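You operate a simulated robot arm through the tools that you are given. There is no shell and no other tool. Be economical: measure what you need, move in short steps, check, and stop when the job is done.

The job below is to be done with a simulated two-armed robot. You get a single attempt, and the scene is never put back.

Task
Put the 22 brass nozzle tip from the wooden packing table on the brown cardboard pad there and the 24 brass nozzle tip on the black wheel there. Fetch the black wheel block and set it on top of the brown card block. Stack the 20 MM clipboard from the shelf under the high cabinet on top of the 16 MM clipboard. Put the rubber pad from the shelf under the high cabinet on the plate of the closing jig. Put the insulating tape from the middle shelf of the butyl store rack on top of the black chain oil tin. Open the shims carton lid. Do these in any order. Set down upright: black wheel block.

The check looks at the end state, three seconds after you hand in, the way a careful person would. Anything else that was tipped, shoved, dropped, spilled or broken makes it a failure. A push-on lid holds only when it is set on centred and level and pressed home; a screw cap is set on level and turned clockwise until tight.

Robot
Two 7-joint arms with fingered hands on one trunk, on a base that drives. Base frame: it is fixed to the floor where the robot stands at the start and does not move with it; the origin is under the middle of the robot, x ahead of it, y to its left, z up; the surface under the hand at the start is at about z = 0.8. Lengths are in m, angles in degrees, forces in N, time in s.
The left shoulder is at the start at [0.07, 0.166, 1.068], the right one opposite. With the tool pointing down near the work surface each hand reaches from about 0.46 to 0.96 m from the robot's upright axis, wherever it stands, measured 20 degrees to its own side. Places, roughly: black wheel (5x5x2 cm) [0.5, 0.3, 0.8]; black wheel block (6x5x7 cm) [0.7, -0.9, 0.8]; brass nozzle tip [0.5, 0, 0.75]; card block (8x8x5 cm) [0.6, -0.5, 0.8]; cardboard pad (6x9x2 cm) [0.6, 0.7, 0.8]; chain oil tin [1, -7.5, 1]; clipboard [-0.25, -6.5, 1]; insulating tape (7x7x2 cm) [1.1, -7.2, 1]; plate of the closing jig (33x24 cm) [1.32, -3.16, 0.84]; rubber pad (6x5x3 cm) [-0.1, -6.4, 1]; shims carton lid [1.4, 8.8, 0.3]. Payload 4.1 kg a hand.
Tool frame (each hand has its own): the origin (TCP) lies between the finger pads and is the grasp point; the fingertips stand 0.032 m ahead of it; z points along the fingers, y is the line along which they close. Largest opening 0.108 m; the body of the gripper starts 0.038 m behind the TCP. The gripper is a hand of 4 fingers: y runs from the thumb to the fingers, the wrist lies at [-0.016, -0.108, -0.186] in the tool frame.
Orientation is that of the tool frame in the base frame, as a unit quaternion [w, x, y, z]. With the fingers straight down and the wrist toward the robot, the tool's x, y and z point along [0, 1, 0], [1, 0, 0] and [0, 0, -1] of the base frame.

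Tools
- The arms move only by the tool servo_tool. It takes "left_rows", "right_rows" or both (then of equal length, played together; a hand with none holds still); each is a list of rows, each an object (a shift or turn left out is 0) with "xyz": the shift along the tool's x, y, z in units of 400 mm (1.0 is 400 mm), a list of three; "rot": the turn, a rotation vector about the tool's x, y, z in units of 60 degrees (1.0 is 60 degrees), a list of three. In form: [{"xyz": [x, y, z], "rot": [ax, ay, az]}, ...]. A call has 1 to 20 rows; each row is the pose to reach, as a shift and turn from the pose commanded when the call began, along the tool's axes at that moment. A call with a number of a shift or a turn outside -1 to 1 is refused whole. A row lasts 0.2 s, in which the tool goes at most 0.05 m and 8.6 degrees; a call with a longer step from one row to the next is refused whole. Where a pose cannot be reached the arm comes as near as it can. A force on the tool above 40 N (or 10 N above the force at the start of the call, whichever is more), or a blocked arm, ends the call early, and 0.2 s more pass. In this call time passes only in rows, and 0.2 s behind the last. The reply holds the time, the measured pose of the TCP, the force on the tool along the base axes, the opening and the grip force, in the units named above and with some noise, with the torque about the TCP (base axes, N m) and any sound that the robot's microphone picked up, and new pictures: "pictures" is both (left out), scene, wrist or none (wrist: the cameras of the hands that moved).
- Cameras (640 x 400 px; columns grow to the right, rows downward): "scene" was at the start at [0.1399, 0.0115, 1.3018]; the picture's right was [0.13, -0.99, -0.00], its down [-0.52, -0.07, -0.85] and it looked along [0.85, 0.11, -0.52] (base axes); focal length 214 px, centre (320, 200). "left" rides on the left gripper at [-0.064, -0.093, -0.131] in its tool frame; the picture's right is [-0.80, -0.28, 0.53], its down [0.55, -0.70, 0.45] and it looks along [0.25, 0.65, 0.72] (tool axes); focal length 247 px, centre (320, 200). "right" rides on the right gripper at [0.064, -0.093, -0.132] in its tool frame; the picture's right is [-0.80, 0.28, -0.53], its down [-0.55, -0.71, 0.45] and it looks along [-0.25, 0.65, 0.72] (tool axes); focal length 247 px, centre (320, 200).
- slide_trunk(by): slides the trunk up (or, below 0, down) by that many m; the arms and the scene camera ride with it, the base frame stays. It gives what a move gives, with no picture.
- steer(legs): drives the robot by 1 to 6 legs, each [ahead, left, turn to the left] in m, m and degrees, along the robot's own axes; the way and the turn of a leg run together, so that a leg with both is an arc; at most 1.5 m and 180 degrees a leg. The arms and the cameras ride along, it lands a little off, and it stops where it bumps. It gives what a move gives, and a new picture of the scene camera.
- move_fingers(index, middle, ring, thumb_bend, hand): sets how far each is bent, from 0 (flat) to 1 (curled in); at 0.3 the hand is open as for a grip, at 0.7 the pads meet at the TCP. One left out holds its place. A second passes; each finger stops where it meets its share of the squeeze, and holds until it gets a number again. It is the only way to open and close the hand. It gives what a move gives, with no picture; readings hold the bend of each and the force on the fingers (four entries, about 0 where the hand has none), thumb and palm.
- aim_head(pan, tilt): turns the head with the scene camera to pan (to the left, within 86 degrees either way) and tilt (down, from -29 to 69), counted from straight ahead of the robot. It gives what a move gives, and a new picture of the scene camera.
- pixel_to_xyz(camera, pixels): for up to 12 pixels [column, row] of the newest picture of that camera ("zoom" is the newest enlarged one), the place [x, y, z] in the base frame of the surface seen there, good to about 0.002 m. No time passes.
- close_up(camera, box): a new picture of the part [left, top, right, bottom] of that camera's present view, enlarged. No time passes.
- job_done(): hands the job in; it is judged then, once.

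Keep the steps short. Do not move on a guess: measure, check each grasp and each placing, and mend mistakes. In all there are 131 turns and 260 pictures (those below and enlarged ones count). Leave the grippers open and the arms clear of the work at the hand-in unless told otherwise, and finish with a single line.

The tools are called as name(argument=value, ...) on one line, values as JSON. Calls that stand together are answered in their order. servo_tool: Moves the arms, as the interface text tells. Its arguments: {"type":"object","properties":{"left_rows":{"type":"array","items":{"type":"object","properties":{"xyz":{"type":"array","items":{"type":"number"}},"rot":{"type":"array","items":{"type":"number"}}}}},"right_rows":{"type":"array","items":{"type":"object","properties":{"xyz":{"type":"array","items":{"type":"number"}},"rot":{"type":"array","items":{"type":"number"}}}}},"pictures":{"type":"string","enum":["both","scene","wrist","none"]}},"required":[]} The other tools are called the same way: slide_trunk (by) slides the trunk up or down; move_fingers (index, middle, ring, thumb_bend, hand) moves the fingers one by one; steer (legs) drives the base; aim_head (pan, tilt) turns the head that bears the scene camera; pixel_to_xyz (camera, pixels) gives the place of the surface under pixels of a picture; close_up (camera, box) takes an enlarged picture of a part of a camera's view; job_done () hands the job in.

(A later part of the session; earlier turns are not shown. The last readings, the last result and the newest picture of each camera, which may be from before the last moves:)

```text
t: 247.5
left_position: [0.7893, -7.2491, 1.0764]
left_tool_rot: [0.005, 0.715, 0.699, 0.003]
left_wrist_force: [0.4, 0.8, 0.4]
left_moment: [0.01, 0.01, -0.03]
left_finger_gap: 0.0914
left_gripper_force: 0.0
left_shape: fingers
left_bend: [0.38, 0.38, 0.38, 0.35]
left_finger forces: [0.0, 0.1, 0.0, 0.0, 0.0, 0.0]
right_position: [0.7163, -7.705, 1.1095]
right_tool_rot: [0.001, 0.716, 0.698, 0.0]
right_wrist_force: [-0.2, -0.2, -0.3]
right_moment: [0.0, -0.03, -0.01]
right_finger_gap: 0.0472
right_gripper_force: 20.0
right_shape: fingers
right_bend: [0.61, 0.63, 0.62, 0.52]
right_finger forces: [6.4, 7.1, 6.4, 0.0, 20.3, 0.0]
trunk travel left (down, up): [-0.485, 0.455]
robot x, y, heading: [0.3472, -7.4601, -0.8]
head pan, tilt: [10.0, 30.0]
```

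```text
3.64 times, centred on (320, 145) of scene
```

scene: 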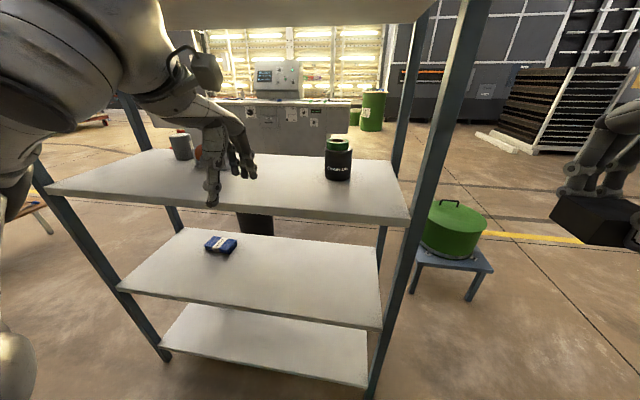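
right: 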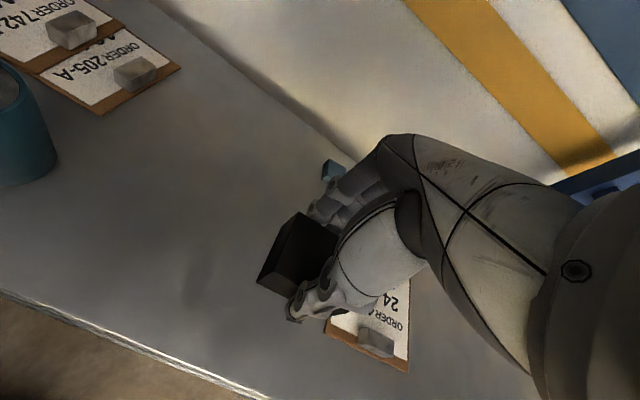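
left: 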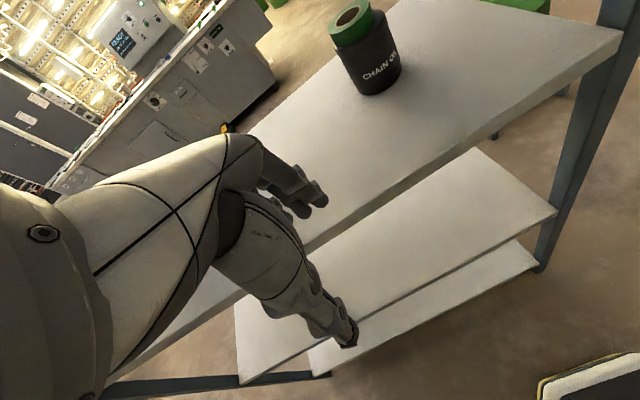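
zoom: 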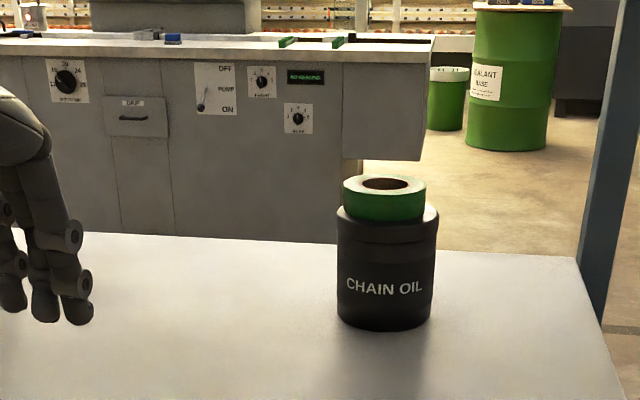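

The tape sits on the tin. I'll raise the trunk, pull the left hand back from the shelf edge, and leave the corridor.

slide_trunk(by=0.2)

servo_tool(left_rows=[{"xyz": [0, -0.06, -0.03]}, {"xyz": [0, -0.12, -0.06]}, {"xyz": [0, -0.17, -0.09]}], pictures="none")

steer(legs=[[0, 0.8, 1], [0, 0.8, 0]])

```text
t: 249.6
left_position: [0.7918, -7.25, 1.2752]
left_tool_rot: [0.005, 0.715, 0.699, 0.003]
left_wrist_force: [-0.6, -0.2, -0.2]
left_moment: [0.0, 0.03, 0.0]
left_finger_gap: 0.0916
left_gripper_force: 0.0
left_shape: fingers
left_bend: [0.38, 0.38, 0.38, 0.35]
left_finger forces: [0.0, 0.0, 0.0, 0.0, 0.1, 0.0]
right_position: [0.7176, -7.7041, 1.3092]
right_tool_rot: [0.001, 0.716, 0.698, -0.001]
right_wrist_force: [-0.8, -0.2, -0.5]
right_moment: [-0.03, -0.01, 0.02]
right_finger_gap: 0.0471
right_gripper_force: 19.9
right_shape: fingers
right_bend: [0.61, 0.63, 0.62, 0.52]
right_finger forces: [6.6, 7.1, 6.5, 0.0, 20.3, 0.0]
trunk travel left (down, up): [-0.685, 0.255]
robot x, y, heading: [0.3423, -7.461, -0.8]
head pan, tilt: [10.0, 30.0]
```

```text
t: 250.4
left_position: [0.7285, -7.2436, 1.3089]
left_tool_rot: [0.005, 0.715, 0.699, 0.002]
left_wrist_force: [0.1, -0.4, 0.4]
left_moment: [-0.02, -0.01, 0.02]
left_finger_gap: 0.0918
left_gripper_force: 0.1
left_shape: fingers
left_bend: [0.38, 0.38, 0.38, 0.35]
left_finger forces: [0.0, 0.0, 0.1, 0.0, 0.1, 0.0]
left hand out of reach, approached as far as the arm can: row 2, 3
right_position: [0.7158, -7.7047, 1.3094]
right_tool_rot: [0.002, 0.716, 0.698, 0.0]
right_wrist_force: [-0.8, -0.4, -1.3]
right_moment: [0.01, -0.03, 0.01]
right_finger_gap: 0.047
right_gripper_force: 20.8
right_shape: fingers
right_bend: [0.61, 0.63, 0.62, 0.52]
right_finger forces: [6.5, 7.1, 6.5, 0.0, 20.4, 0.0]
trunk travel left (down, up): [-0.685, 0.255]
robot x, y, heading: [0.3454, -7.4571, -1.0]
head pan, tilt: [10.0, 30.0]
```

```text
t: 258.6
left_position: [0.72, -5.6254, 1.3092]
left_tool_rot: [0.004, 0.704, 0.71, 0.002]
left_wrist_force: [-0.3, 0.5, 0.2]
left_moment: [0.01, -0.01, 0.0]
left_finger_gap: 0.0915
left_gripper_force: 0.1
left_shape: fingers
left_bend: [0.38, 0.38, 0.38, 0.35]
left_finger forces: [0.1, 0.0, 0.0, 0.0, 0.1, 0.0]
right_position: [0.722, -6.0886, 1.3088]
right_tool_rot: [0.001, 0.705, 0.709, -0.001]
right_wrist_force: [0.7, 0.5, -0.8]
right_moment: [-0.02, -0.03, 0.04]
right_finger_gap: 0.0467
right_gripper_force: 20.2
right_shape: fingers
right_bend: [0.61, 0.63, 0.62, 0.52]
right_finger forces: [6.5, 7.1, 6.5, 0.0, 20.3, 0.1]
trunk travel left (down, up): [-0.685, 0.255]
robot x, y, heading: [0.3432, -5.8559, 0.7]
head pan, tilt: [10.0, 30.0]
```

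scene: 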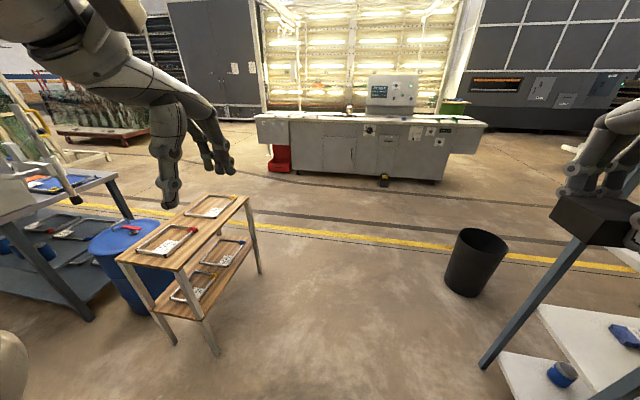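

Checking the stool and bucket positions before driving forward.

pixel_to_xyz(camera="scene", pixels=[[218, 352], [260, 270], [248, 198], [210, 262], [455, 290], [480, 240], [483, 365]])

```text
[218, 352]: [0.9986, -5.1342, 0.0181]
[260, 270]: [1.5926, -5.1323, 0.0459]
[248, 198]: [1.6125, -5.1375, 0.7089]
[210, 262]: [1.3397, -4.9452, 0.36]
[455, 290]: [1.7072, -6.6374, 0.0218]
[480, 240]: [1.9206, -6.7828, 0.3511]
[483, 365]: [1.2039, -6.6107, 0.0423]
```

steer(legs=[[1.05, 0, -0.7], [1.05, 0, 0], [0, 1.35, 0], [0, 1.35, 0], [0, 0, 90], [0, 0, 90]])

aim_head(pan=0, tilt=35)

```text
t: 289.1
left_position: [2.1348, -3.426, 1.3085]
left_tool_rot: [-0.002, -0.69, 0.724, 0.004]
left_wrist_force: [-0.2, 0.5, 0.3]
left_moment: [-0.03, 0.0, 0.04]
left_finger_gap: 0.0916
left_gripper_force: 0.1
left_shape: fingers
left_bend: [0.38, 0.38, 0.38, 0.35]
left_finger forces: [0.0, 0.0, 0.0, 0.1, 0.1, 0.0]
right_position: [2.1585, -2.9642, 1.3097]
right_tool_rot: [0.0, -0.689, 0.725, 0.001]
right_wrist_force: [-0.1, 0.1, -0.9]
right_moment: [-0.02, 0.01, 0.01]
right_finger_gap: 0.0462
right_gripper_force: 19.9
right_shape: fingers
right_bend: [0.61, 0.63, 0.63, 0.52]
right_finger forces: [6.3, 6.8, 6.2, 0.1, 19.3, 0.0]
trunk travel left (down, up): [-0.685, 0.255]
robot x, y, heading: [2.5251, -3.2176, 177.4]
head pan, tilt: [10.0, 30.0]
```

scene: 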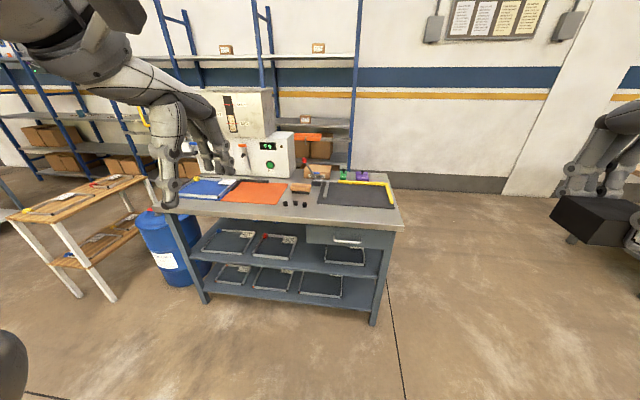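

```text
t: 289.9
left_position: [2.1338, -3.4269, 1.3089]
left_tool_rot: [-0.002, -0.691, 0.723, 0.004]
left_wrist_force: [0.4, 0.5, 0.4]
left_moment: [0.02, 0.0, 0.02]
left_finger_gap: 0.0916
left_gripper_force: 0.0
left_shape: fingers
left_bend: [0.38, 0.38, 0.38, 0.35]
left_finger forces: [0.0, 0.0, 0.0, 0.0, 0.0, 0.0]
right_position: [2.1583, -2.9639, 1.31]
right_tool_rot: [0.001, -0.689, 0.724, 0.001]
right_wrist_force: [0.5, 0.6, -1.5]
right_moment: [0.02, -0.02, 0.01]
right_finger_gap: 0.0463
right_gripper_force: 19.3
right_shape: fingers
right_bend: [0.61, 0.63, 0.63, 0.52]
right_finger forces: [6.4, 6.7, 6.2, 0.1, 19.4, 0.0]
trunk travel left (down, up): [-0.685, 0.255]
robot x, y, heading: [2.524, -3.2223, 177.8]
head pan, tilt: [0.0, 35.0]
```

scene: 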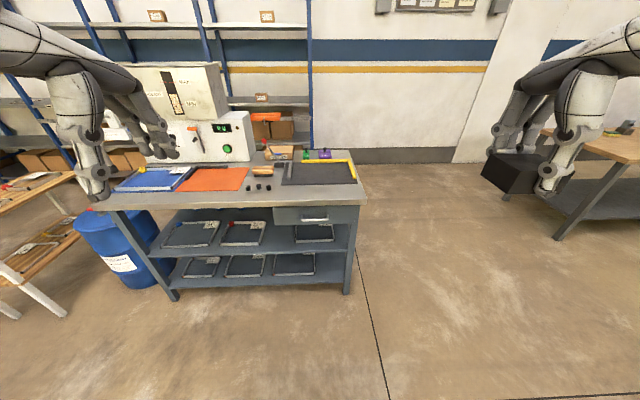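

close_up(camera="scene", box=[210, 130, 390, 230])

pixel_to_xyz(camera="zoom", pixels=[[290, 125], [490, 120], [510, 190], [270, 195], [390, 155], [270, 135], [300, 110], [180, 140], [440, 160], [340, 150], [540, 210]])

```text
3.56 times, centred on (300, 180) of scene
```

zoom: 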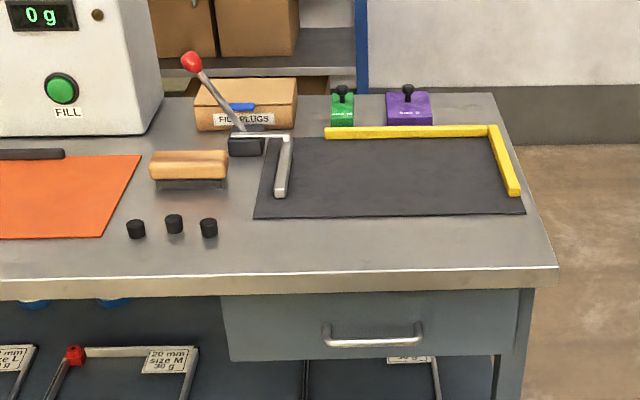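

```text
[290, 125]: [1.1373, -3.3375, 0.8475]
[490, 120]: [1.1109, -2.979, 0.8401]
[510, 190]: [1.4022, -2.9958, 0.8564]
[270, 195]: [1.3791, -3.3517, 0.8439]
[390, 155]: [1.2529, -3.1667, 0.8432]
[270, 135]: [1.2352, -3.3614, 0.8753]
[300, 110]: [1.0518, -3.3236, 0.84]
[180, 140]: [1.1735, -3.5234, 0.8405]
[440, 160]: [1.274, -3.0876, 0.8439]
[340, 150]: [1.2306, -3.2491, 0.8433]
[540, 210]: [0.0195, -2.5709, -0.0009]
```

The plate top is z 0.8435, x about 1.17–1.45, y -3.35 to -3.0, with the clamp bar near y -3.3. I'll place the pad near (1.31,-3.15). Driving closer and lowering the trunk.

steer(legs=[[0.5, 0.1, 2]])

slide_trunk(by=-0.1)

close_up(camera="right", box=[0, 0, 640, 400])

```text
t: 292.9
left_position: [1.6412, -3.5291, 1.3088]
left_tool_rot: [-0.002, -0.704, 0.71, 0.003]
left_wrist_force: [-0.2, 0.0, -0.1]
left_moment: [0.0, 0.01, -0.01]
left_finger_gap: 0.0914
left_gripper_force: 0.1
left_shape: fingers
left_bend: [0.38, 0.38, 0.38, 0.35]
left_finger forces: [0.0, 0.0, 0.0, 0.0, 0.0, 0.0]
right_position: [1.6462, -3.0666, 1.3099]
right_tool_rot: [0.0, -0.703, 0.711, 0.001]
right_wrist_force: [-0.3, -0.3, -0.8]
right_moment: [-0.03, 0.03, 0.02]
right_finger_gap: 0.0467
right_gripper_force: 19.2
right_shape: fingers
right_bend: [0.61, 0.63, 0.63, 0.52]
right_finger forces: [6.3, 6.7, 6.3, 0.0, 19.3, 0.0]
trunk travel left (down, up): [-0.685, 0.255]
robot x, y, heading: [2.0198, -3.3092, 179.7]
head pan, tilt: [0.0, 35.0]
```

scene: 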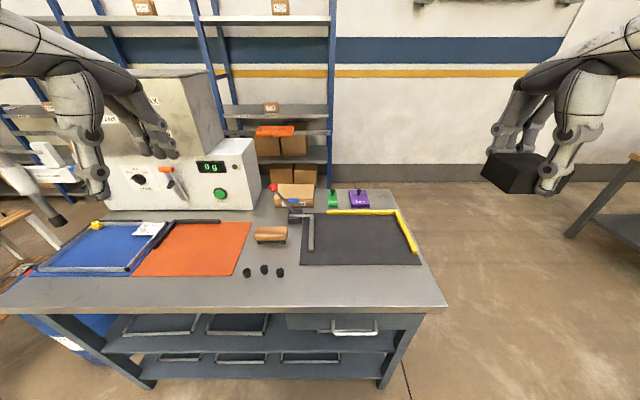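

```text
t: 294.2
left_position: [1.6423, -3.5297, 1.2089]
left_tool_rot: [-0.001, -0.704, 0.71, 0.004]
left_wrist_force: [0.7, 0.4, -0.5]
left_moment: [-0.04, -0.02, 0.01]
left_finger_gap: 0.0918
left_gripper_force: 0.0
left_shape: fingers
left_bend: [0.38, 0.38, 0.38, 0.35]
left_finger forces: [0.0, 0.1, 0.0, 0.0, 0.1, 0.0]
right_position: [1.6476, -3.0683, 1.2106]
right_tool_rot: [0.0, -0.703, 0.711, 0.001]
right_wrist_force: [0.7, -0.5, -0.2]
right_moment: [-0.02, 0.0, -0.02]
right_finger_gap: 0.0464
right_gripper_force: 19.3
right_shape: fingers
right_bend: [0.61, 0.63, 0.63, 0.52]
right_finger forces: [6.3, 6.8, 6.2, 0.1, 19.4, 0.0]
trunk travel left (down, up): [-0.585, 0.355]
robot x, y, heading: [2.0172, -3.3061, 179.8]
head pan, tilt: [0.0, 35.0]
```

```text
1.00 times, centred on (320, 200) of right (not enlarged: the box is as wide or as high as the picture)
```

zoom: 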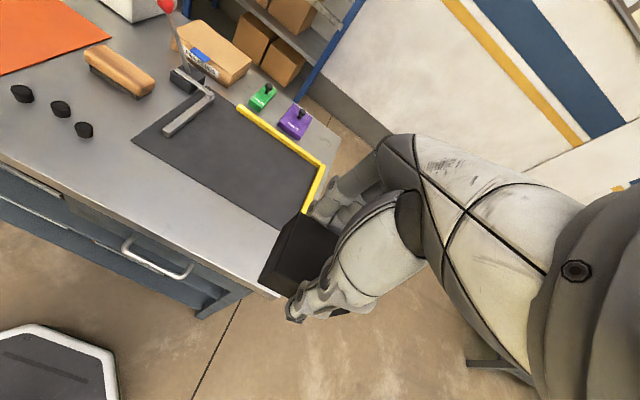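

I'll carry the pad over the plate and lower to about 5 cm above it.

servo_tool(right_rows=[{"xyz": [0.02, 0.1, 0.03]}, {"xyz": [0.05, 0.2, 0.06]}, {"xyz": [0.08, 0.3, 0.1]}, {"xyz": [0.11, 0.4, 0.15]}, {"xyz": [0.14, 0.5, 0.2]}, {"xyz": [0.17, 0.6, 0.25]}, {"xyz": [0.19, 0.7, 0.3]}, {"xyz": [0.2, 0.79, 0.36]}, {"xyz": [0.204, 0.844, 0.45]}, {"xyz": [0.204, 0.844, 0.56]}, {"xyz": [0.204, 0.844, 0.66]}, {"xyz": [0.204, 0.844, 0.7]}], pictures="both")

close_up(camera="scene", box=[260, 160, 440, 290])

```text
t: 296.8
left_position: [1.6402, -3.5297, 1.2077]
left_tool_rot: [-0.002, -0.704, 0.71, 0.004]
left_wrist_force: [0.5, 1.2, -0.5]
left_moment: [0.04, 0.0, 0.0]
left_finger_gap: 0.0916
left_gripper_force: 0.2
left_shape: fingers
left_bend: [0.38, 0.38, 0.38, 0.35]
left_finger forces: [0.0, 0.1, 0.0, 0.1, 0.0, 0.1]
right_position: [1.3066, -3.1458, 0.9288]
right_tool_rot: [0.0, -0.703, 0.711, 0.002]
right_wrist_force: [0.2, 0.2, -1.8]
right_moment: [-0.04, -0.02, -0.02]
right_finger_gap: 0.0463
right_gripper_force: 19.9
right_shape: fingers
right_bend: [0.61, 0.63, 0.63, 0.52]
right_finger forces: [6.3, 6.6, 6.2, 0.0, 19.4, 0.0]
trunk travel left (down, up): [-0.585, 0.355]
robot x, y, heading: [2.0231, -3.3101, 180.0]
head pan, tilt: [0.0, 35.0]
```

scene: 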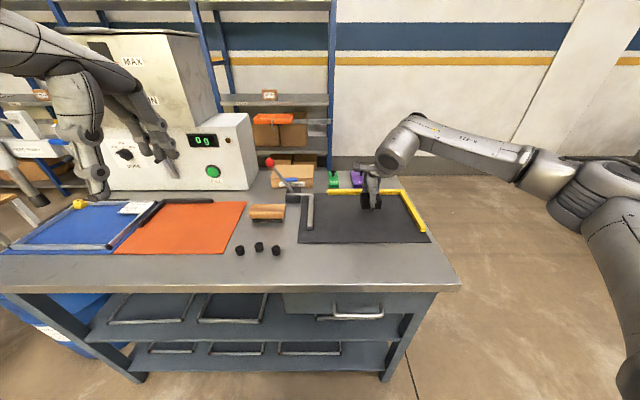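
right: 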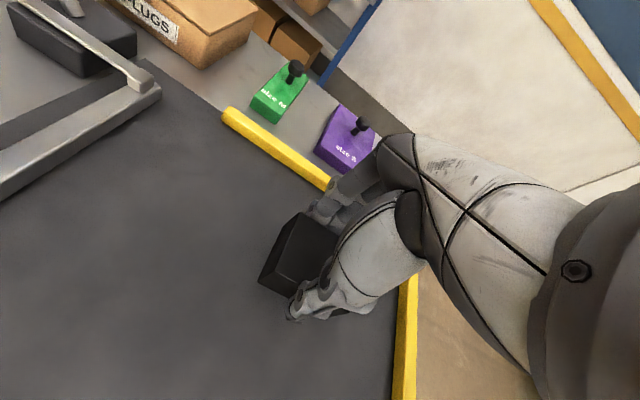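

```text
3.08 times, centred on (350, 225) of scene
```

zoom: 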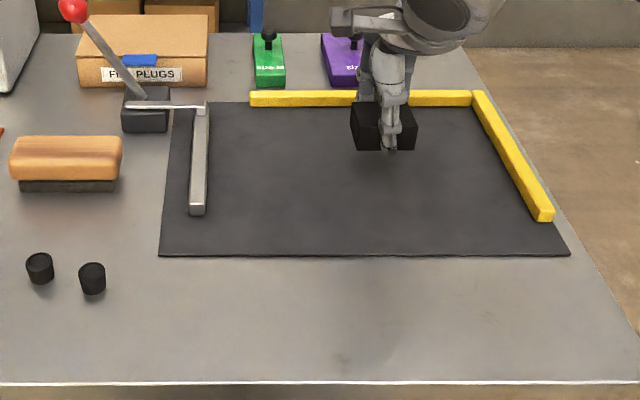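

Over the plate's clear area. I'll lower to contact and release.

servo_tool(right_rows=[{"xyz": [0, 0, 0.05]}, {"xyz": [0, 0, 0.09]}, {"xyz": [0, 0, 0.108]}, {"xyz": [0, 0, 0.115]}], pictures="none")

move_fingers(hand="right", index=0.35, middle=0.35, ring=0.35, thumb_bend=0.35)

servo_tool(right_rows=[{"xyz": [0, 0, -0.05]}, {"xyz": [0, 0, -0.15]}, {"xyz": [0, 0, -0.27]}, {"xyz": [0, -0.1, -0.37]}, {"xyz": [0, -0.2, -0.47]}, {"xyz": [0, -0.3, -0.57]}, {"xyz": [0, -0.4, -0.67]}], pictures="scene")

close_up(camera="scene", box=[260, 160, 440, 290])

```text
t: 297.8
left_position: [1.6397, -3.5293, 1.2085]
left_tool_rot: [-0.001, -0.704, 0.711, 0.004]
left_wrist_force: [0.6, 1.2, 0.4]
left_moment: [0.0, 0.01, 0.0]
left_finger_gap: 0.0914
left_gripper_force: 0.0
left_shape: fingers
left_bend: [0.38, 0.38, 0.38, 0.35]
left_finger forces: [0.1, 0.0, 0.0, 0.1, 0.0, 0.1]
right_position: [1.3078, -3.145, 0.8846]
right_tool_rot: [0.0, -0.703, 0.711, 0.0]
right_wrist_force: [0.1, 0.8, -0.8]
right_moment: [-0.02, 0.0, 0.01]
right_finger_gap: 0.0466
right_gripper_force: 19.3
right_shape: fingers
right_bend: [0.61, 0.63, 0.63, 0.52]
right_finger forces: [6.3, 6.6, 6.3, 0.0, 19.4, 0.0]
trunk travel left (down, up): [-0.585, 0.355]
robot x, y, heading: [2.0158, -3.3063, 179.9]
head pan, tilt: [0.0, 35.0]
```

```text
t: 298.8
left_position: [1.6409, -3.5303, 1.2076]
left_tool_rot: [-0.002, -0.704, 0.71, 0.004]
left_wrist_force: [-0.2, -0.7, -0.6]
left_moment: [0.01, 0.02, 0.0]
left_finger_gap: 0.0917
left_gripper_force: 0.0
left_shape: fingers
left_bend: [0.38, 0.38, 0.38, 0.35]
left_finger forces: [0.1, 0.0, 0.1, 0.0, 0.1, 0.0]
right_position: [1.3083, -3.1451, 0.8852]
right_tool_rot: [0.001, -0.702, 0.712, 0.0]
right_wrist_force: [0.1, -0.1, 0.4]
right_moment: [-0.01, -0.01, -0.01]
right_finger_gap: 0.0952
right_gripper_force: 0.0
right_shape: fingers
right_bend: [0.35, 0.35, 0.35, 0.35]
right_finger forces: [0.1, 0.0, 0.1, 0.0, 0.0, 0.0]
trunk travel left (down, up): [-0.585, 0.355]
robot x, y, heading: [2.0197, -3.308, 180.0]
head pan, tilt: [0.0, 35.0]
```

```text
refused: row 4 steps farther than a row can; nothing moved
```

```text
3.08 times, centred on (350, 225) of scene
```

zoom: 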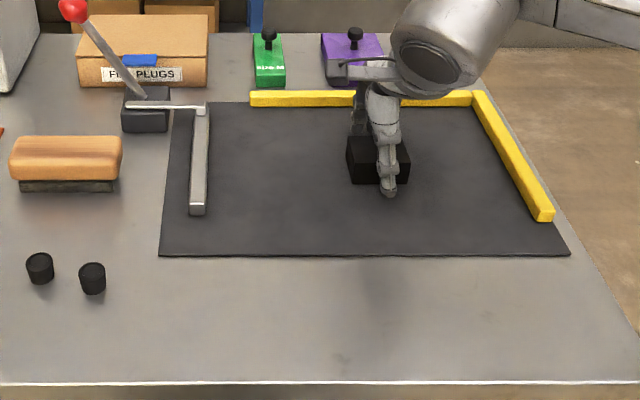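

Released; now lifting straight up and back with smaller steps.

servo_tool(right_rows=[{"xyz": [0, 0, -0.05]}, {"xyz": [0, 0, -0.15]}, {"xyz": [0, 0, -0.27]}, {"xyz": [0, -0.08, -0.35]}, {"xyz": [0, -0.16, -0.43]}, {"xyz": [0, -0.24, -0.51]}, {"xyz": [0, -0.32, -0.59]}, {"xyz": [0, -0.4, -0.67]}], pictures="scene")

close_up(camera="scene", box=[260, 160, 440, 290])

pixel_to_xyz(camera="zoom", pixels=[[375, 155], [355, 145], [400, 145], [378, 175], [250, 200]])

```text
t: 300.6
left_position: [1.6423, -3.5301, 1.2091]
left_tool_rot: [-0.003, -0.704, 0.71, 0.005]
left_wrist_force: [0.4, -0.8, -1.0]
left_moment: [0.03, 0.03, 0.01]
left_finger_gap: 0.0915
left_gripper_force: 0.0
left_shape: fingers
left_bend: [0.38, 0.38, 0.38, 0.35]
left_finger forces: [0.1, 0.0, 0.0, 0.1, 0.0, 0.0]
right_position: [1.4687, -3.1495, 1.1521]
right_tool_rot: [0.0, -0.703, 0.711, 0.002]
right_wrist_force: [-0.6, 0.0, 0.0]
right_moment: [0.03, -0.01, 0.0]
right_finger_gap: 0.0952
right_gripper_force: 0.0
right_shape: fingers
right_bend: [0.35, 0.35, 0.35, 0.35]
right_finger forces: [0.1, 0.1, 0.0, 0.0, 0.0, 0.0]
trunk travel left (down, up): [-0.585, 0.355]
robot x, y, heading: [2.0248, -3.3049, 179.7]
head pan, tilt: [0.0, 35.0]
```

scene: 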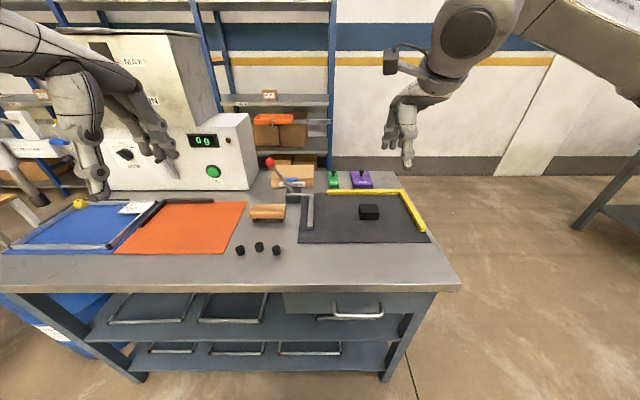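

```text
3.08 times, centred on (350, 225) of scene
```

zoom: 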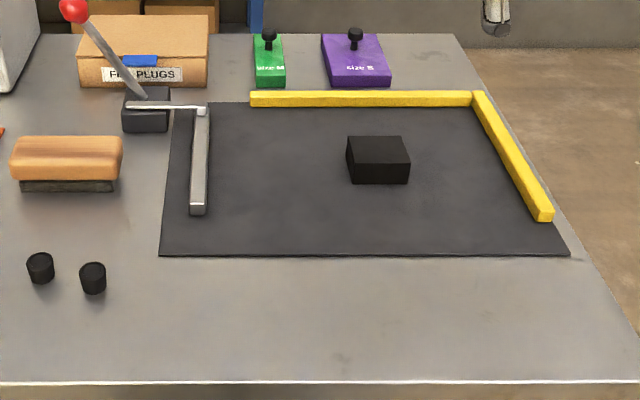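

```text
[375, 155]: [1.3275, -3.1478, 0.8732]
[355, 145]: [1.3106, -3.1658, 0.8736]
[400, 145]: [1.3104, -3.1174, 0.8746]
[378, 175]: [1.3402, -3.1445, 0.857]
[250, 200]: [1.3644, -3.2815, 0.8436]
```

The pad is on the plate. Next is the shims carton at y of about +8.8. I'll back off, turn to face +y, and look ahead.

steer(legs=[[-0.45, 0, 0], [0, 0, -90]])

aim_head(pan=0, tilt=12)

close_up(camera="scene", box=[180, 80, 460, 260])

```text
t: 307.2
left_position: [2.2619, -2.9254, 1.2088]
left_tool_rot: [0.001, 0.012, 1.0, 0.004]
left_wrist_force: [0.0, 0.3, -0.3]
left_moment: [-0.01, -0.03, -0.02]
left_finger_gap: 0.0915
left_gripper_force: 0.0
left_shape: fingers
left_bend: [0.38, 0.38, 0.38, 0.35]
left_finger forces: [0.0, 0.1, 0.1, 0.0, 0.1, 0.0]
right_position: [2.646, -2.7566, 1.1514]
right_tool_rot: [0.001, 0.014, 1.0, 0.0]
right_wrist_force: [0.2, 0.2, -0.4]
right_moment: [0.0, 0.01, 0.01]
right_finger_gap: 0.0952
right_gripper_force: 0.1
right_shape: fingers
right_bend: [0.35, 0.35, 0.35, 0.35]
right_finger forces: [0.1, 0.0, 0.1, 0.0, 0.1, 0.0]
trunk travel left (down, up): [-0.585, 0.355]
robot x, y, heading: [2.4778, -3.3102, 88.9]
head pan, tilt: [0.0, 35.0]
```

scene: 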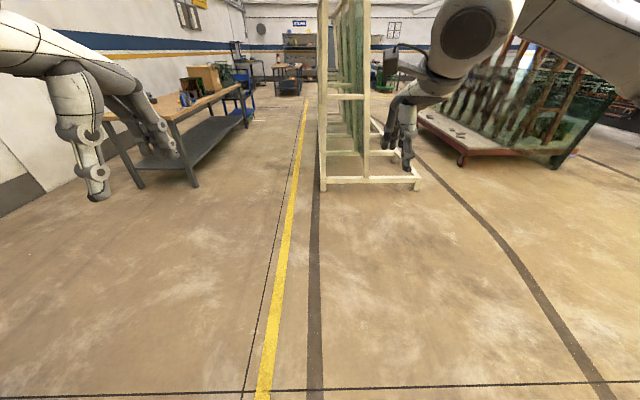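

```text
t: 308.1
left_position: [2.2614, -2.925, 1.2087]
left_tool_rot: [0.002, 0.013, 1.0, 0.004]
left_wrist_force: [-0.6, 0.1, -0.6]
left_moment: [0.0, 0.04, 0.03]
left_finger_gap: 0.0915
left_gripper_force: 0.1
left_shape: fingers
left_bend: [0.38, 0.38, 0.38, 0.35]
left_finger forces: [0.0, 0.0, 0.0, 0.0, 0.0, 0.0]
right_position: [2.6437, -2.7568, 1.1507]
right_tool_rot: [0.001, 0.015, 1.0, 0.0]
right_wrist_force: [0.7, -1.0, 1.0]
right_moment: [-0.02, -0.04, 0.01]
right_finger_gap: 0.0954
right_gripper_force: 0.1
right_shape: fingers
right_bend: [0.35, 0.35, 0.35, 0.35]
right_finger forces: [0.0, 0.1, 0.0, 0.0, 0.0, 0.1]
trunk travel left (down, up): [-0.585, 0.355]
robot x, y, heading: [2.4771, -3.3106, 88.9]
head pan, tilt: [0.0, 12.0]
```

scene: 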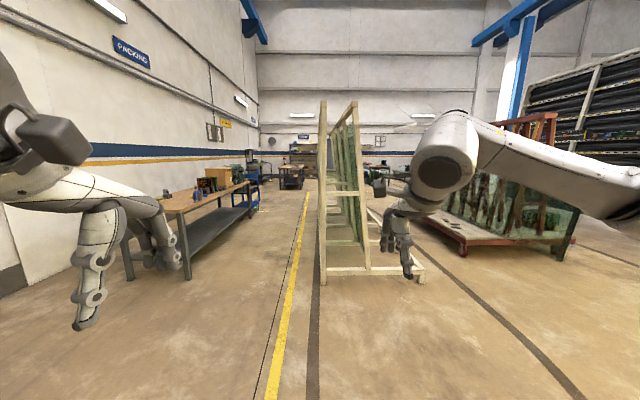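

```text
2.22 times, centred on (320, 170) of scene
```

zoom: 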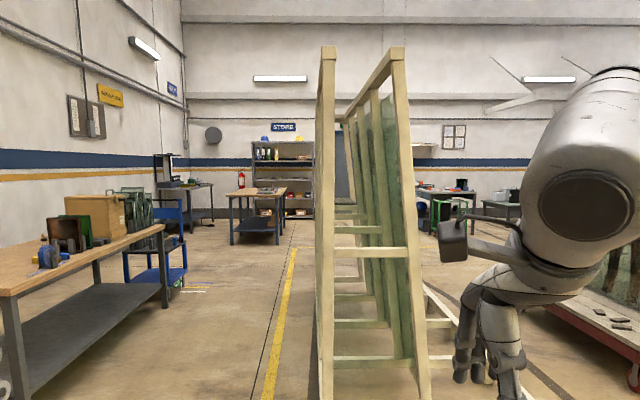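

pixel_to_xyz(camera="scene", pixels=[[322, 282], [320, 265], [188, 275], [186, 215], [250, 215], [262, 208], [280, 190], [303, 188], [300, 175], [295, 152], [305, 160], [320, 250]])

close_up(camera="scene", box=[230, 130, 330, 220])

```text
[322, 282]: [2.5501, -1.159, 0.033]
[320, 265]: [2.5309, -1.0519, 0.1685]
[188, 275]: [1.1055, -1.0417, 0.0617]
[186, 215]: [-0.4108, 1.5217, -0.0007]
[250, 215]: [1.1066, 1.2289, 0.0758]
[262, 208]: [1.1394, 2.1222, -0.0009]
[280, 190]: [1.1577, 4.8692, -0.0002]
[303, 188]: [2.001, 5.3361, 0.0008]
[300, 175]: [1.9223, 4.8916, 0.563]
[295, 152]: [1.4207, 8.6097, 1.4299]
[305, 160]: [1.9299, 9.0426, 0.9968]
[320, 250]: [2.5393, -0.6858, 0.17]
```

```text
4.44 times, centred on (280, 175) of scene
```

zoom: 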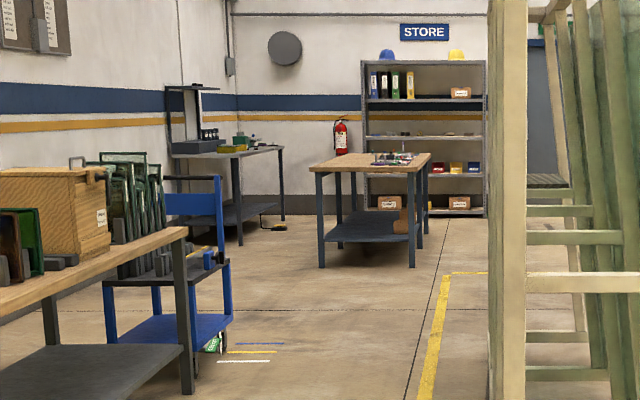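

The aisle between the packing table (x 1.1) and the glass frames (x 2.53) is clear, centre about 1.8. I'll strafe left and drive north to y of about 3.

steer(legs=[[0, 0.66, 1.1], [1.5, 0, 0], [1.5, 0, 0], [1.5, 0, 0], [1.5, 0, 0]])

close_up(camera="scene", box=[180, 100, 460, 275])

```text
t: 311.7
left_position: [1.6093, -2.9211, 1.2088]
left_tool_rot: [0.001, 0.004, 1.0, 0.004]
left_wrist_force: [-0.1, 0.4, 0.0]
left_moment: [-0.01, -0.02, -0.02]
left_finger_gap: 0.0915
left_gripper_force: 0.0
left_shape: fingers
left_bend: [0.38, 0.38, 0.38, 0.35]
left_finger forces: [0.0, 0.0, 0.0, 0.0, 0.0, 0.0]
right_position: [1.9876, -2.745, 1.1506]
right_tool_rot: [0.001, 0.006, 1.0, 0.001]
right_wrist_force: [0.5, -0.3, 0.4]
right_moment: [-0.02, -0.07, -0.01]
right_finger_gap: 0.0953
right_gripper_force: 0.1
right_shape: fingers
right_bend: [0.35, 0.35, 0.35, 0.35]
right_finger forces: [0.0, 0.0, 0.0, 0.0, 0.0, 0.0]
trunk travel left (down, up): [-0.585, 0.355]
robot x, y, heading: [1.8344, -3.3051, 89.9]
head pan, tilt: [0.0, 12.0]
stopped in leg 1: the robot was blocked; the commanded pose is now the measured one
```

scene: 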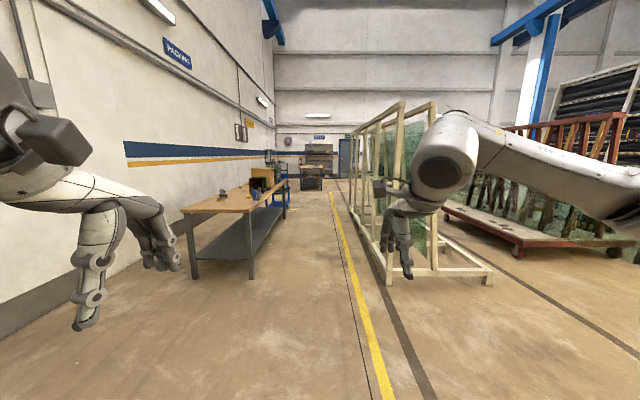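

```text
2.29 times, centred on (320, 188) of scene
```

zoom: 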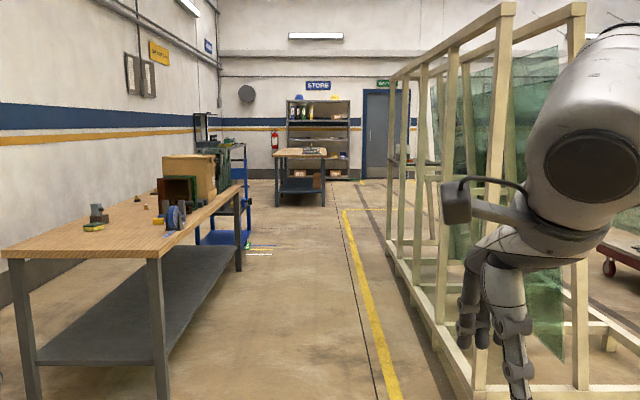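

I touched the jig table's side while strafing. I'll move off 6 cm and check the table and pad.

steer(legs=[[0, -0.08, 0]])

aim_head(pan=80, tilt=40)

close_up(camera="scene", box=[0, 0, 640, 400])

```text
t: 312.8
left_position: [1.6888, -2.9203, 1.2083]
left_tool_rot: [0.001, 0.004, 1.0, 0.004]
left_wrist_force: [-0.9, 0.7, 0.3]
left_moment: [0.0, 0.02, 0.01]
left_finger_gap: 0.0915
left_gripper_force: 0.0
left_shape: fingers
left_bend: [0.38, 0.38, 0.38, 0.35]
left_finger forces: [0.0, 0.0, 0.1, 0.0, 0.1, 0.0]
right_position: [2.0689, -2.7456, 1.1523]
right_tool_rot: [-0.001, 0.006, 1.0, 0.001]
right_wrist_force: [0.2, -0.3, -0.3]
right_moment: [0.03, 0.03, 0.01]
right_finger_gap: 0.0954
right_gripper_force: 0.1
right_shape: fingers
right_bend: [0.35, 0.35, 0.35, 0.35]
right_finger forces: [0.0, 0.0, 0.0, 0.0, 0.0, 0.1]
trunk travel left (down, up): [-0.585, 0.355]
robot x, y, heading: [1.9094, -3.305, 89.7]
head pan, tilt: [0.0, 12.0]
```

scene: 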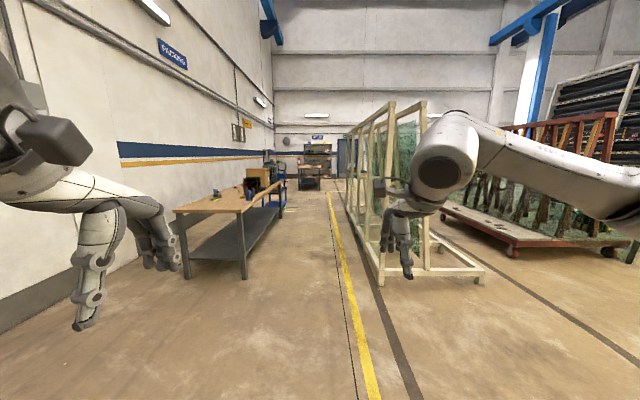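

```text
t: 314.3
left_position: [1.6877, -2.9199, 1.2082]
left_tool_rot: [0.001, 0.005, 1.0, 0.004]
left_wrist_force: [-0.1, -1.1, 0.2]
left_moment: [-0.02, 0.01, 0.01]
left_finger_gap: 0.0915
left_gripper_force: 0.1
left_shape: fingers
left_bend: [0.38, 0.38, 0.38, 0.35]
left_finger forces: [0.0, 0.1, 0.0, 0.0, 0.0, 0.0]
right_position: [2.0701, -2.7462, 1.1518]
right_tool_rot: [0.0, 0.007, 1.0, 0.001]
right_wrist_force: [-0.3, 0.4, 0.8]
right_moment: [-0.01, 0.02, 0.01]
right_finger_gap: 0.0953
right_gripper_force: 0.0
right_shape: fingers
right_bend: [0.35, 0.35, 0.35, 0.35]
right_finger forces: [0.0, 0.0, 0.0, 0.0, 0.0, 0.0]
trunk travel left (down, up): [-0.585, 0.355]
robot x, y, heading: [1.9125, -3.3033, 89.8]
head pan, tilt: [80.0, 40.0]
```

scene: 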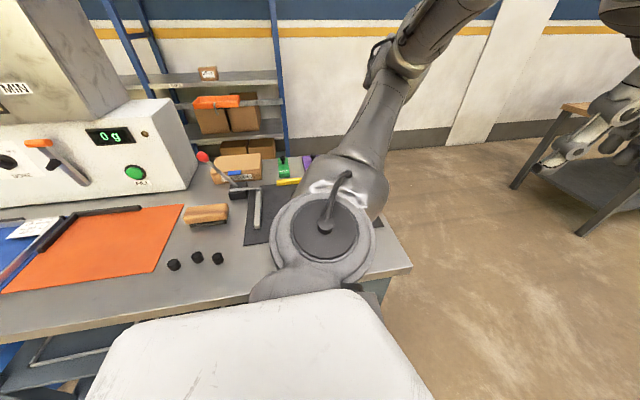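

```text
1.00 times, centred on (320, 200) of scene (not enlarged: the box is as wide or as high as the picture)
```

zoom: 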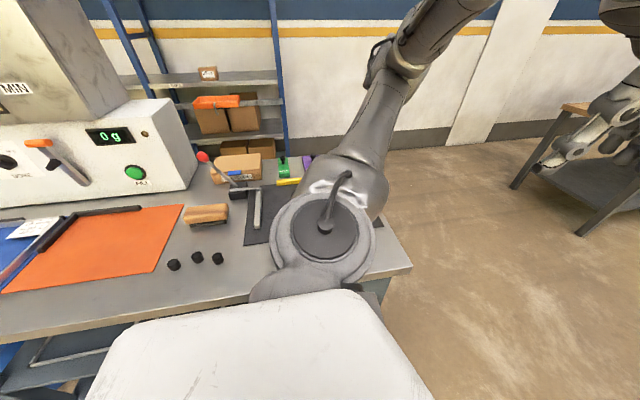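

Nothing is disturbed. Driving north along the aisle, drifting to x of about 1.8.

steer(legs=[[1.4, 0.0, 0], [1.5, 0.12, 0], [1.5, 0, 0], [1.5, 0, 0]])

aim_head(pan=0, tilt=15)

close_up(camera="scene", box=[220, 100, 440, 260])

pixel_to_xyz(camera="scene", pixels=[[300, 200], [340, 200], [300, 230], [340, 225], [320, 170], [280, 180], [350, 210], [380, 220]])

```text
refused: leg 2 is longer than a leg can be; nothing moved
```

```text
t: 315.8
left_position: [1.6887, -2.9195, 1.2083]
left_tool_rot: [0.001, 0.004, 1.0, 0.004]
left_wrist_force: [-1.0, 0.0, 0.5]
left_moment: [-0.01, 0.03, -0.01]
left_finger_gap: 0.0916
left_gripper_force: 0.0
left_shape: fingers
left_bend: [0.38, 0.38, 0.38, 0.35]
left_finger forces: [0.0, 0.0, 0.0, 0.1, 0.0, 0.0]
right_position: [2.0689, -2.7469, 1.1514]
right_tool_rot: [0.001, 0.007, 1.0, 0.001]
right_wrist_force: [-0.1, -0.5, -0.3]
right_moment: [0.06, -0.02, 0.02]
right_finger_gap: 0.0955
right_gripper_force: 0.1
right_shape: fingers
right_bend: [0.35, 0.35, 0.35, 0.35]
right_finger forces: [0.1, 0.0, 0.1, 0.0, 0.0, 0.1]
trunk travel left (down, up): [-0.585, 0.355]
robot x, y, heading: [1.9094, -3.3023, 89.7]
head pan, tilt: [0.0, 15.0]
```

scene: 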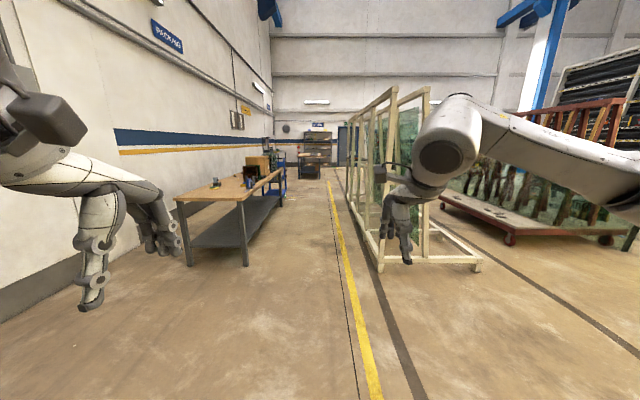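

```text
2.50 times, centred on (330, 180) of scene
```

zoom: 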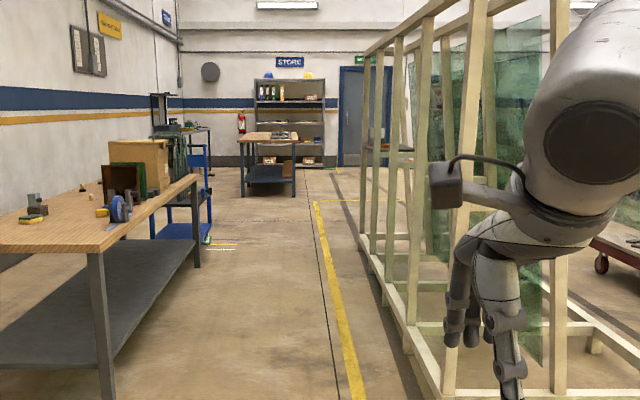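

```text
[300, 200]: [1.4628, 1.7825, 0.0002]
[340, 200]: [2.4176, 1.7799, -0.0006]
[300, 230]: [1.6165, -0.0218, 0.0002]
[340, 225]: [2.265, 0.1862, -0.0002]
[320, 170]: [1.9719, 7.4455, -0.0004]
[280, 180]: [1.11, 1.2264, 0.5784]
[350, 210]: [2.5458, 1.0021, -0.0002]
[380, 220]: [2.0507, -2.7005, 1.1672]
```

Leg length slightly too long; retry with shorter legs.

steer(legs=[[1.3, 0.0, 0], [1.4, 0.12, 0], [1.5, 0, 0], [1.5, 0, 0]])

close_up(camera="scene", box=[180, 100, 460, 275])

pixel_to_xyz(camera="zoom", pixels=[[250, 330], [330, 300], [300, 180], [200, 200], [260, 210], [330, 230], [340, 180], [400, 250]])

```text
t: 342.9
left_position: [1.4531, 2.7495, 1.2089]
left_tool_rot: [0.001, -0.021, 1.0, 0.004]
left_wrist_force: [-1.2, 0.0, -0.9]
left_moment: [0.02, 0.01, 0.03]
left_finger_gap: 0.0915
left_gripper_force: 0.0
left_shape: fingers
left_bend: [0.38, 0.38, 0.38, 0.35]
left_finger forces: [0.0, 0.0, 0.0, 0.0, 0.0, 0.0]
right_position: [1.8241, 2.943, 1.1505]
right_tool_rot: [0.001, -0.018, 1.0, 0.0]
right_wrist_force: [0.6, 0.6, 0.7]
right_moment: [-0.05, 0.02, -0.03]
right_finger_gap: 0.0951
right_gripper_force: 0.0
right_shape: fingers
right_bend: [0.35, 0.35, 0.35, 0.35]
right_finger forces: [0.0, 0.0, 0.0, 0.0, 0.0, 0.0]
trunk travel left (down, up): [-0.585, 0.355]
robot x, y, heading: [1.6996, 2.3795, 92.7]
head pan, tilt: [0.0, 15.0]
```

scene: 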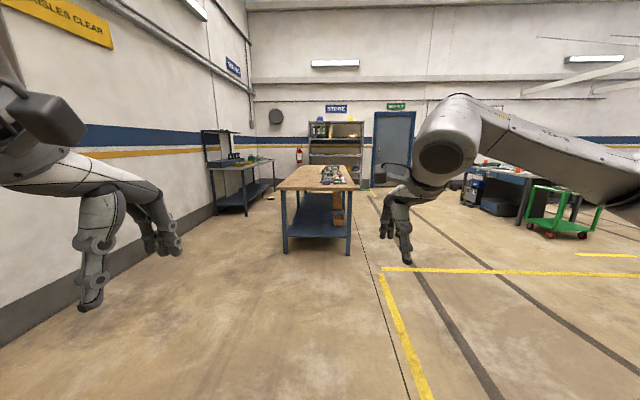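

```text
2.29 times, centred on (320, 188) of scene
```

zoom: 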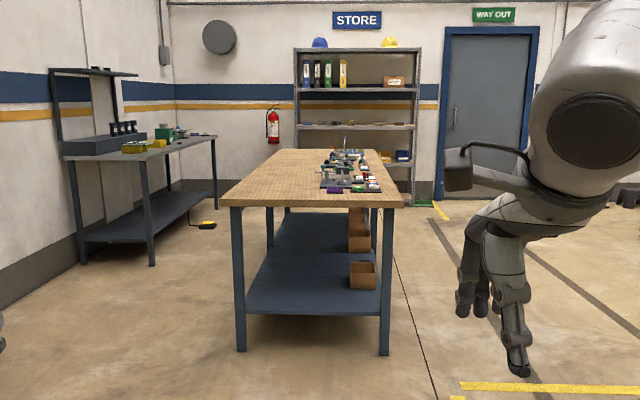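

```text
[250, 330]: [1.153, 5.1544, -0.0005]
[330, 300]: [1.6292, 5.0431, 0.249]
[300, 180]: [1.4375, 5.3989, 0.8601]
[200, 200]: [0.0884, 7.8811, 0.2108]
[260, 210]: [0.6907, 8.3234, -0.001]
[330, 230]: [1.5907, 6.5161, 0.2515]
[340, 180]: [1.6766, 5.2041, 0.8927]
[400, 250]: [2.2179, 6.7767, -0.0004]
```

The middle table (x 1.1–1.95, from y 4.85) stands before the store rack. I'll pass it on the right at x of about 2.5.

steer(legs=[[0, -0.85, -2.7], [1.5, 0, 0], [1.5, 0, 0], [1.3, 0, 0]])

aim_head(pan=35, tilt=25)

close_up(camera="scene", box=[160, 60, 500, 300])

```text
t: 367.7
left_position: [2.1371, 7.0673, 1.2093]
left_tool_rot: [0.001, -0.025, 1.0, 0.005]
left_wrist_force: [-0.2, -0.6, 0.0]
left_moment: [-0.01, 0.01, 0.02]
left_finger_gap: 0.0914
left_gripper_force: 0.0
left_shape: fingers
left_bend: [0.38, 0.38, 0.38, 0.35]
left_finger forces: [0.0, 0.0, 0.1, 0.0, 0.1, 0.1]
right_position: [2.5062, 7.262, 1.1509]
right_tool_rot: [0.0, -0.023, 1.0, 0.002]
right_wrist_force: [-1.0, -0.3, 0.5]
right_moment: [-0.01, -0.01, -0.01]
right_finger_gap: 0.0955
right_gripper_force: 0.0
right_shape: fingers
right_bend: [0.35, 0.35, 0.35, 0.35]
right_finger forces: [0.0, 0.0, 0.0, 0.0, 0.0, 0.1]
trunk travel left (down, up): [-0.585, 0.355]
robot x, y, heading: [2.3806, 6.6997, 93.3]
head pan, tilt: [0.0, 15.0]
```

scene: 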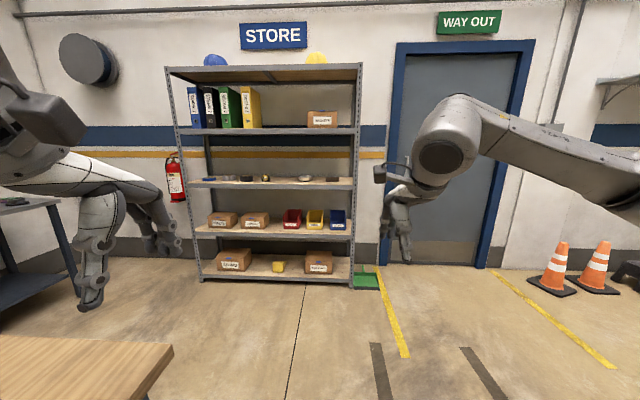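

```text
t: 368.7
left_position: [2.1359, 7.0664, 1.208]
left_tool_rot: [0.0, -0.024, 1.0, 0.004]
left_wrist_force: [-0.6, -0.8, 0.7]
left_moment: [-0.01, 0.02, 0.0]
left_finger_gap: 0.0916
left_gripper_force: 0.0
left_shape: fingers
left_bend: [0.38, 0.38, 0.38, 0.35]
left_finger forces: [0.1, 0.0, 0.0, 0.0, 0.0, 0.1]
right_position: [2.5052, 7.2615, 1.1513]
right_tool_rot: [0.001, -0.024, 1.0, 0.0]
right_wrist_force: [-0.2, -0.7, 0.6]
right_moment: [0.02, -0.03, 0.0]
right_finger_gap: 0.0954
right_gripper_force: 0.1
right_shape: fingers
right_bend: [0.35, 0.35, 0.35, 0.35]
right_finger forces: [0.0, 0.0, 0.0, 0.0, 0.0, 0.0]
trunk travel left (down, up): [-0.585, 0.355]
robot x, y, heading: [2.3814, 6.7007, 93.2]
head pan, tilt: [35.0, 25.0]
```

scene: 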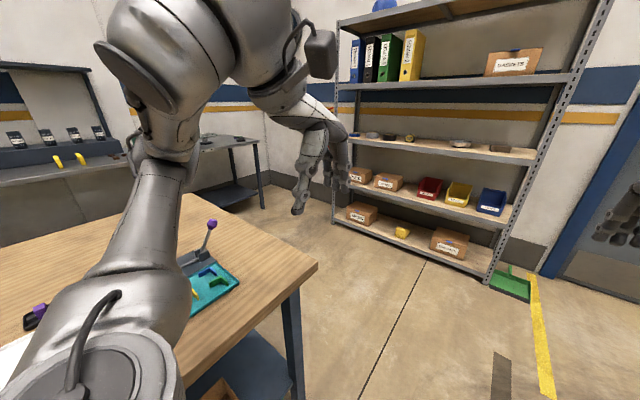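

```text
1.67 times, centred on (330, 180) of scene
```

zoom: 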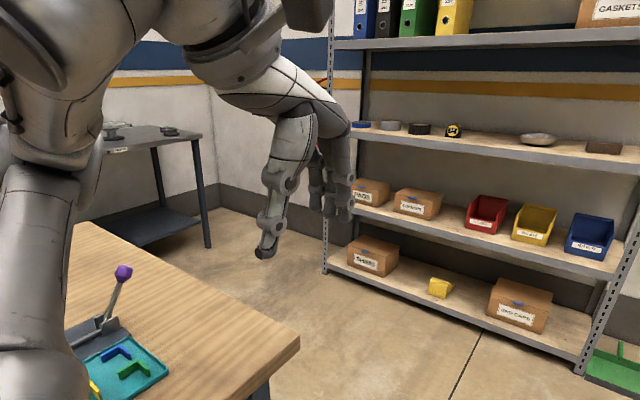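

close_up(camera="scene", box=[335, 160, 495, 280])

pixel_to_xyz(camera="scene", pixels=[[361, 213], [450, 241], [400, 225], [489, 282], [335, 222], [317, 265], [440, 200], [355, 172], [300, 370]])

```text
3.33 times, centred on (415, 220) of scene
```

zoom: 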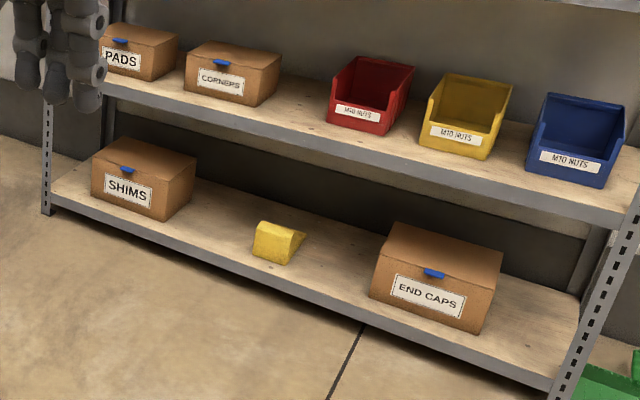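

```text
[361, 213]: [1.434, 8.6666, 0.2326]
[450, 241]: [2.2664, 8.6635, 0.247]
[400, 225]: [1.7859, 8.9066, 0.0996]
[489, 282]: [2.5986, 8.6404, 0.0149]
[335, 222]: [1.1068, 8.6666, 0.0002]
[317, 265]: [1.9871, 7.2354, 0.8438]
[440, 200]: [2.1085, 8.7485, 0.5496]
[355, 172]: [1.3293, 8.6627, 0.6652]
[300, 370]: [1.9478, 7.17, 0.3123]
```

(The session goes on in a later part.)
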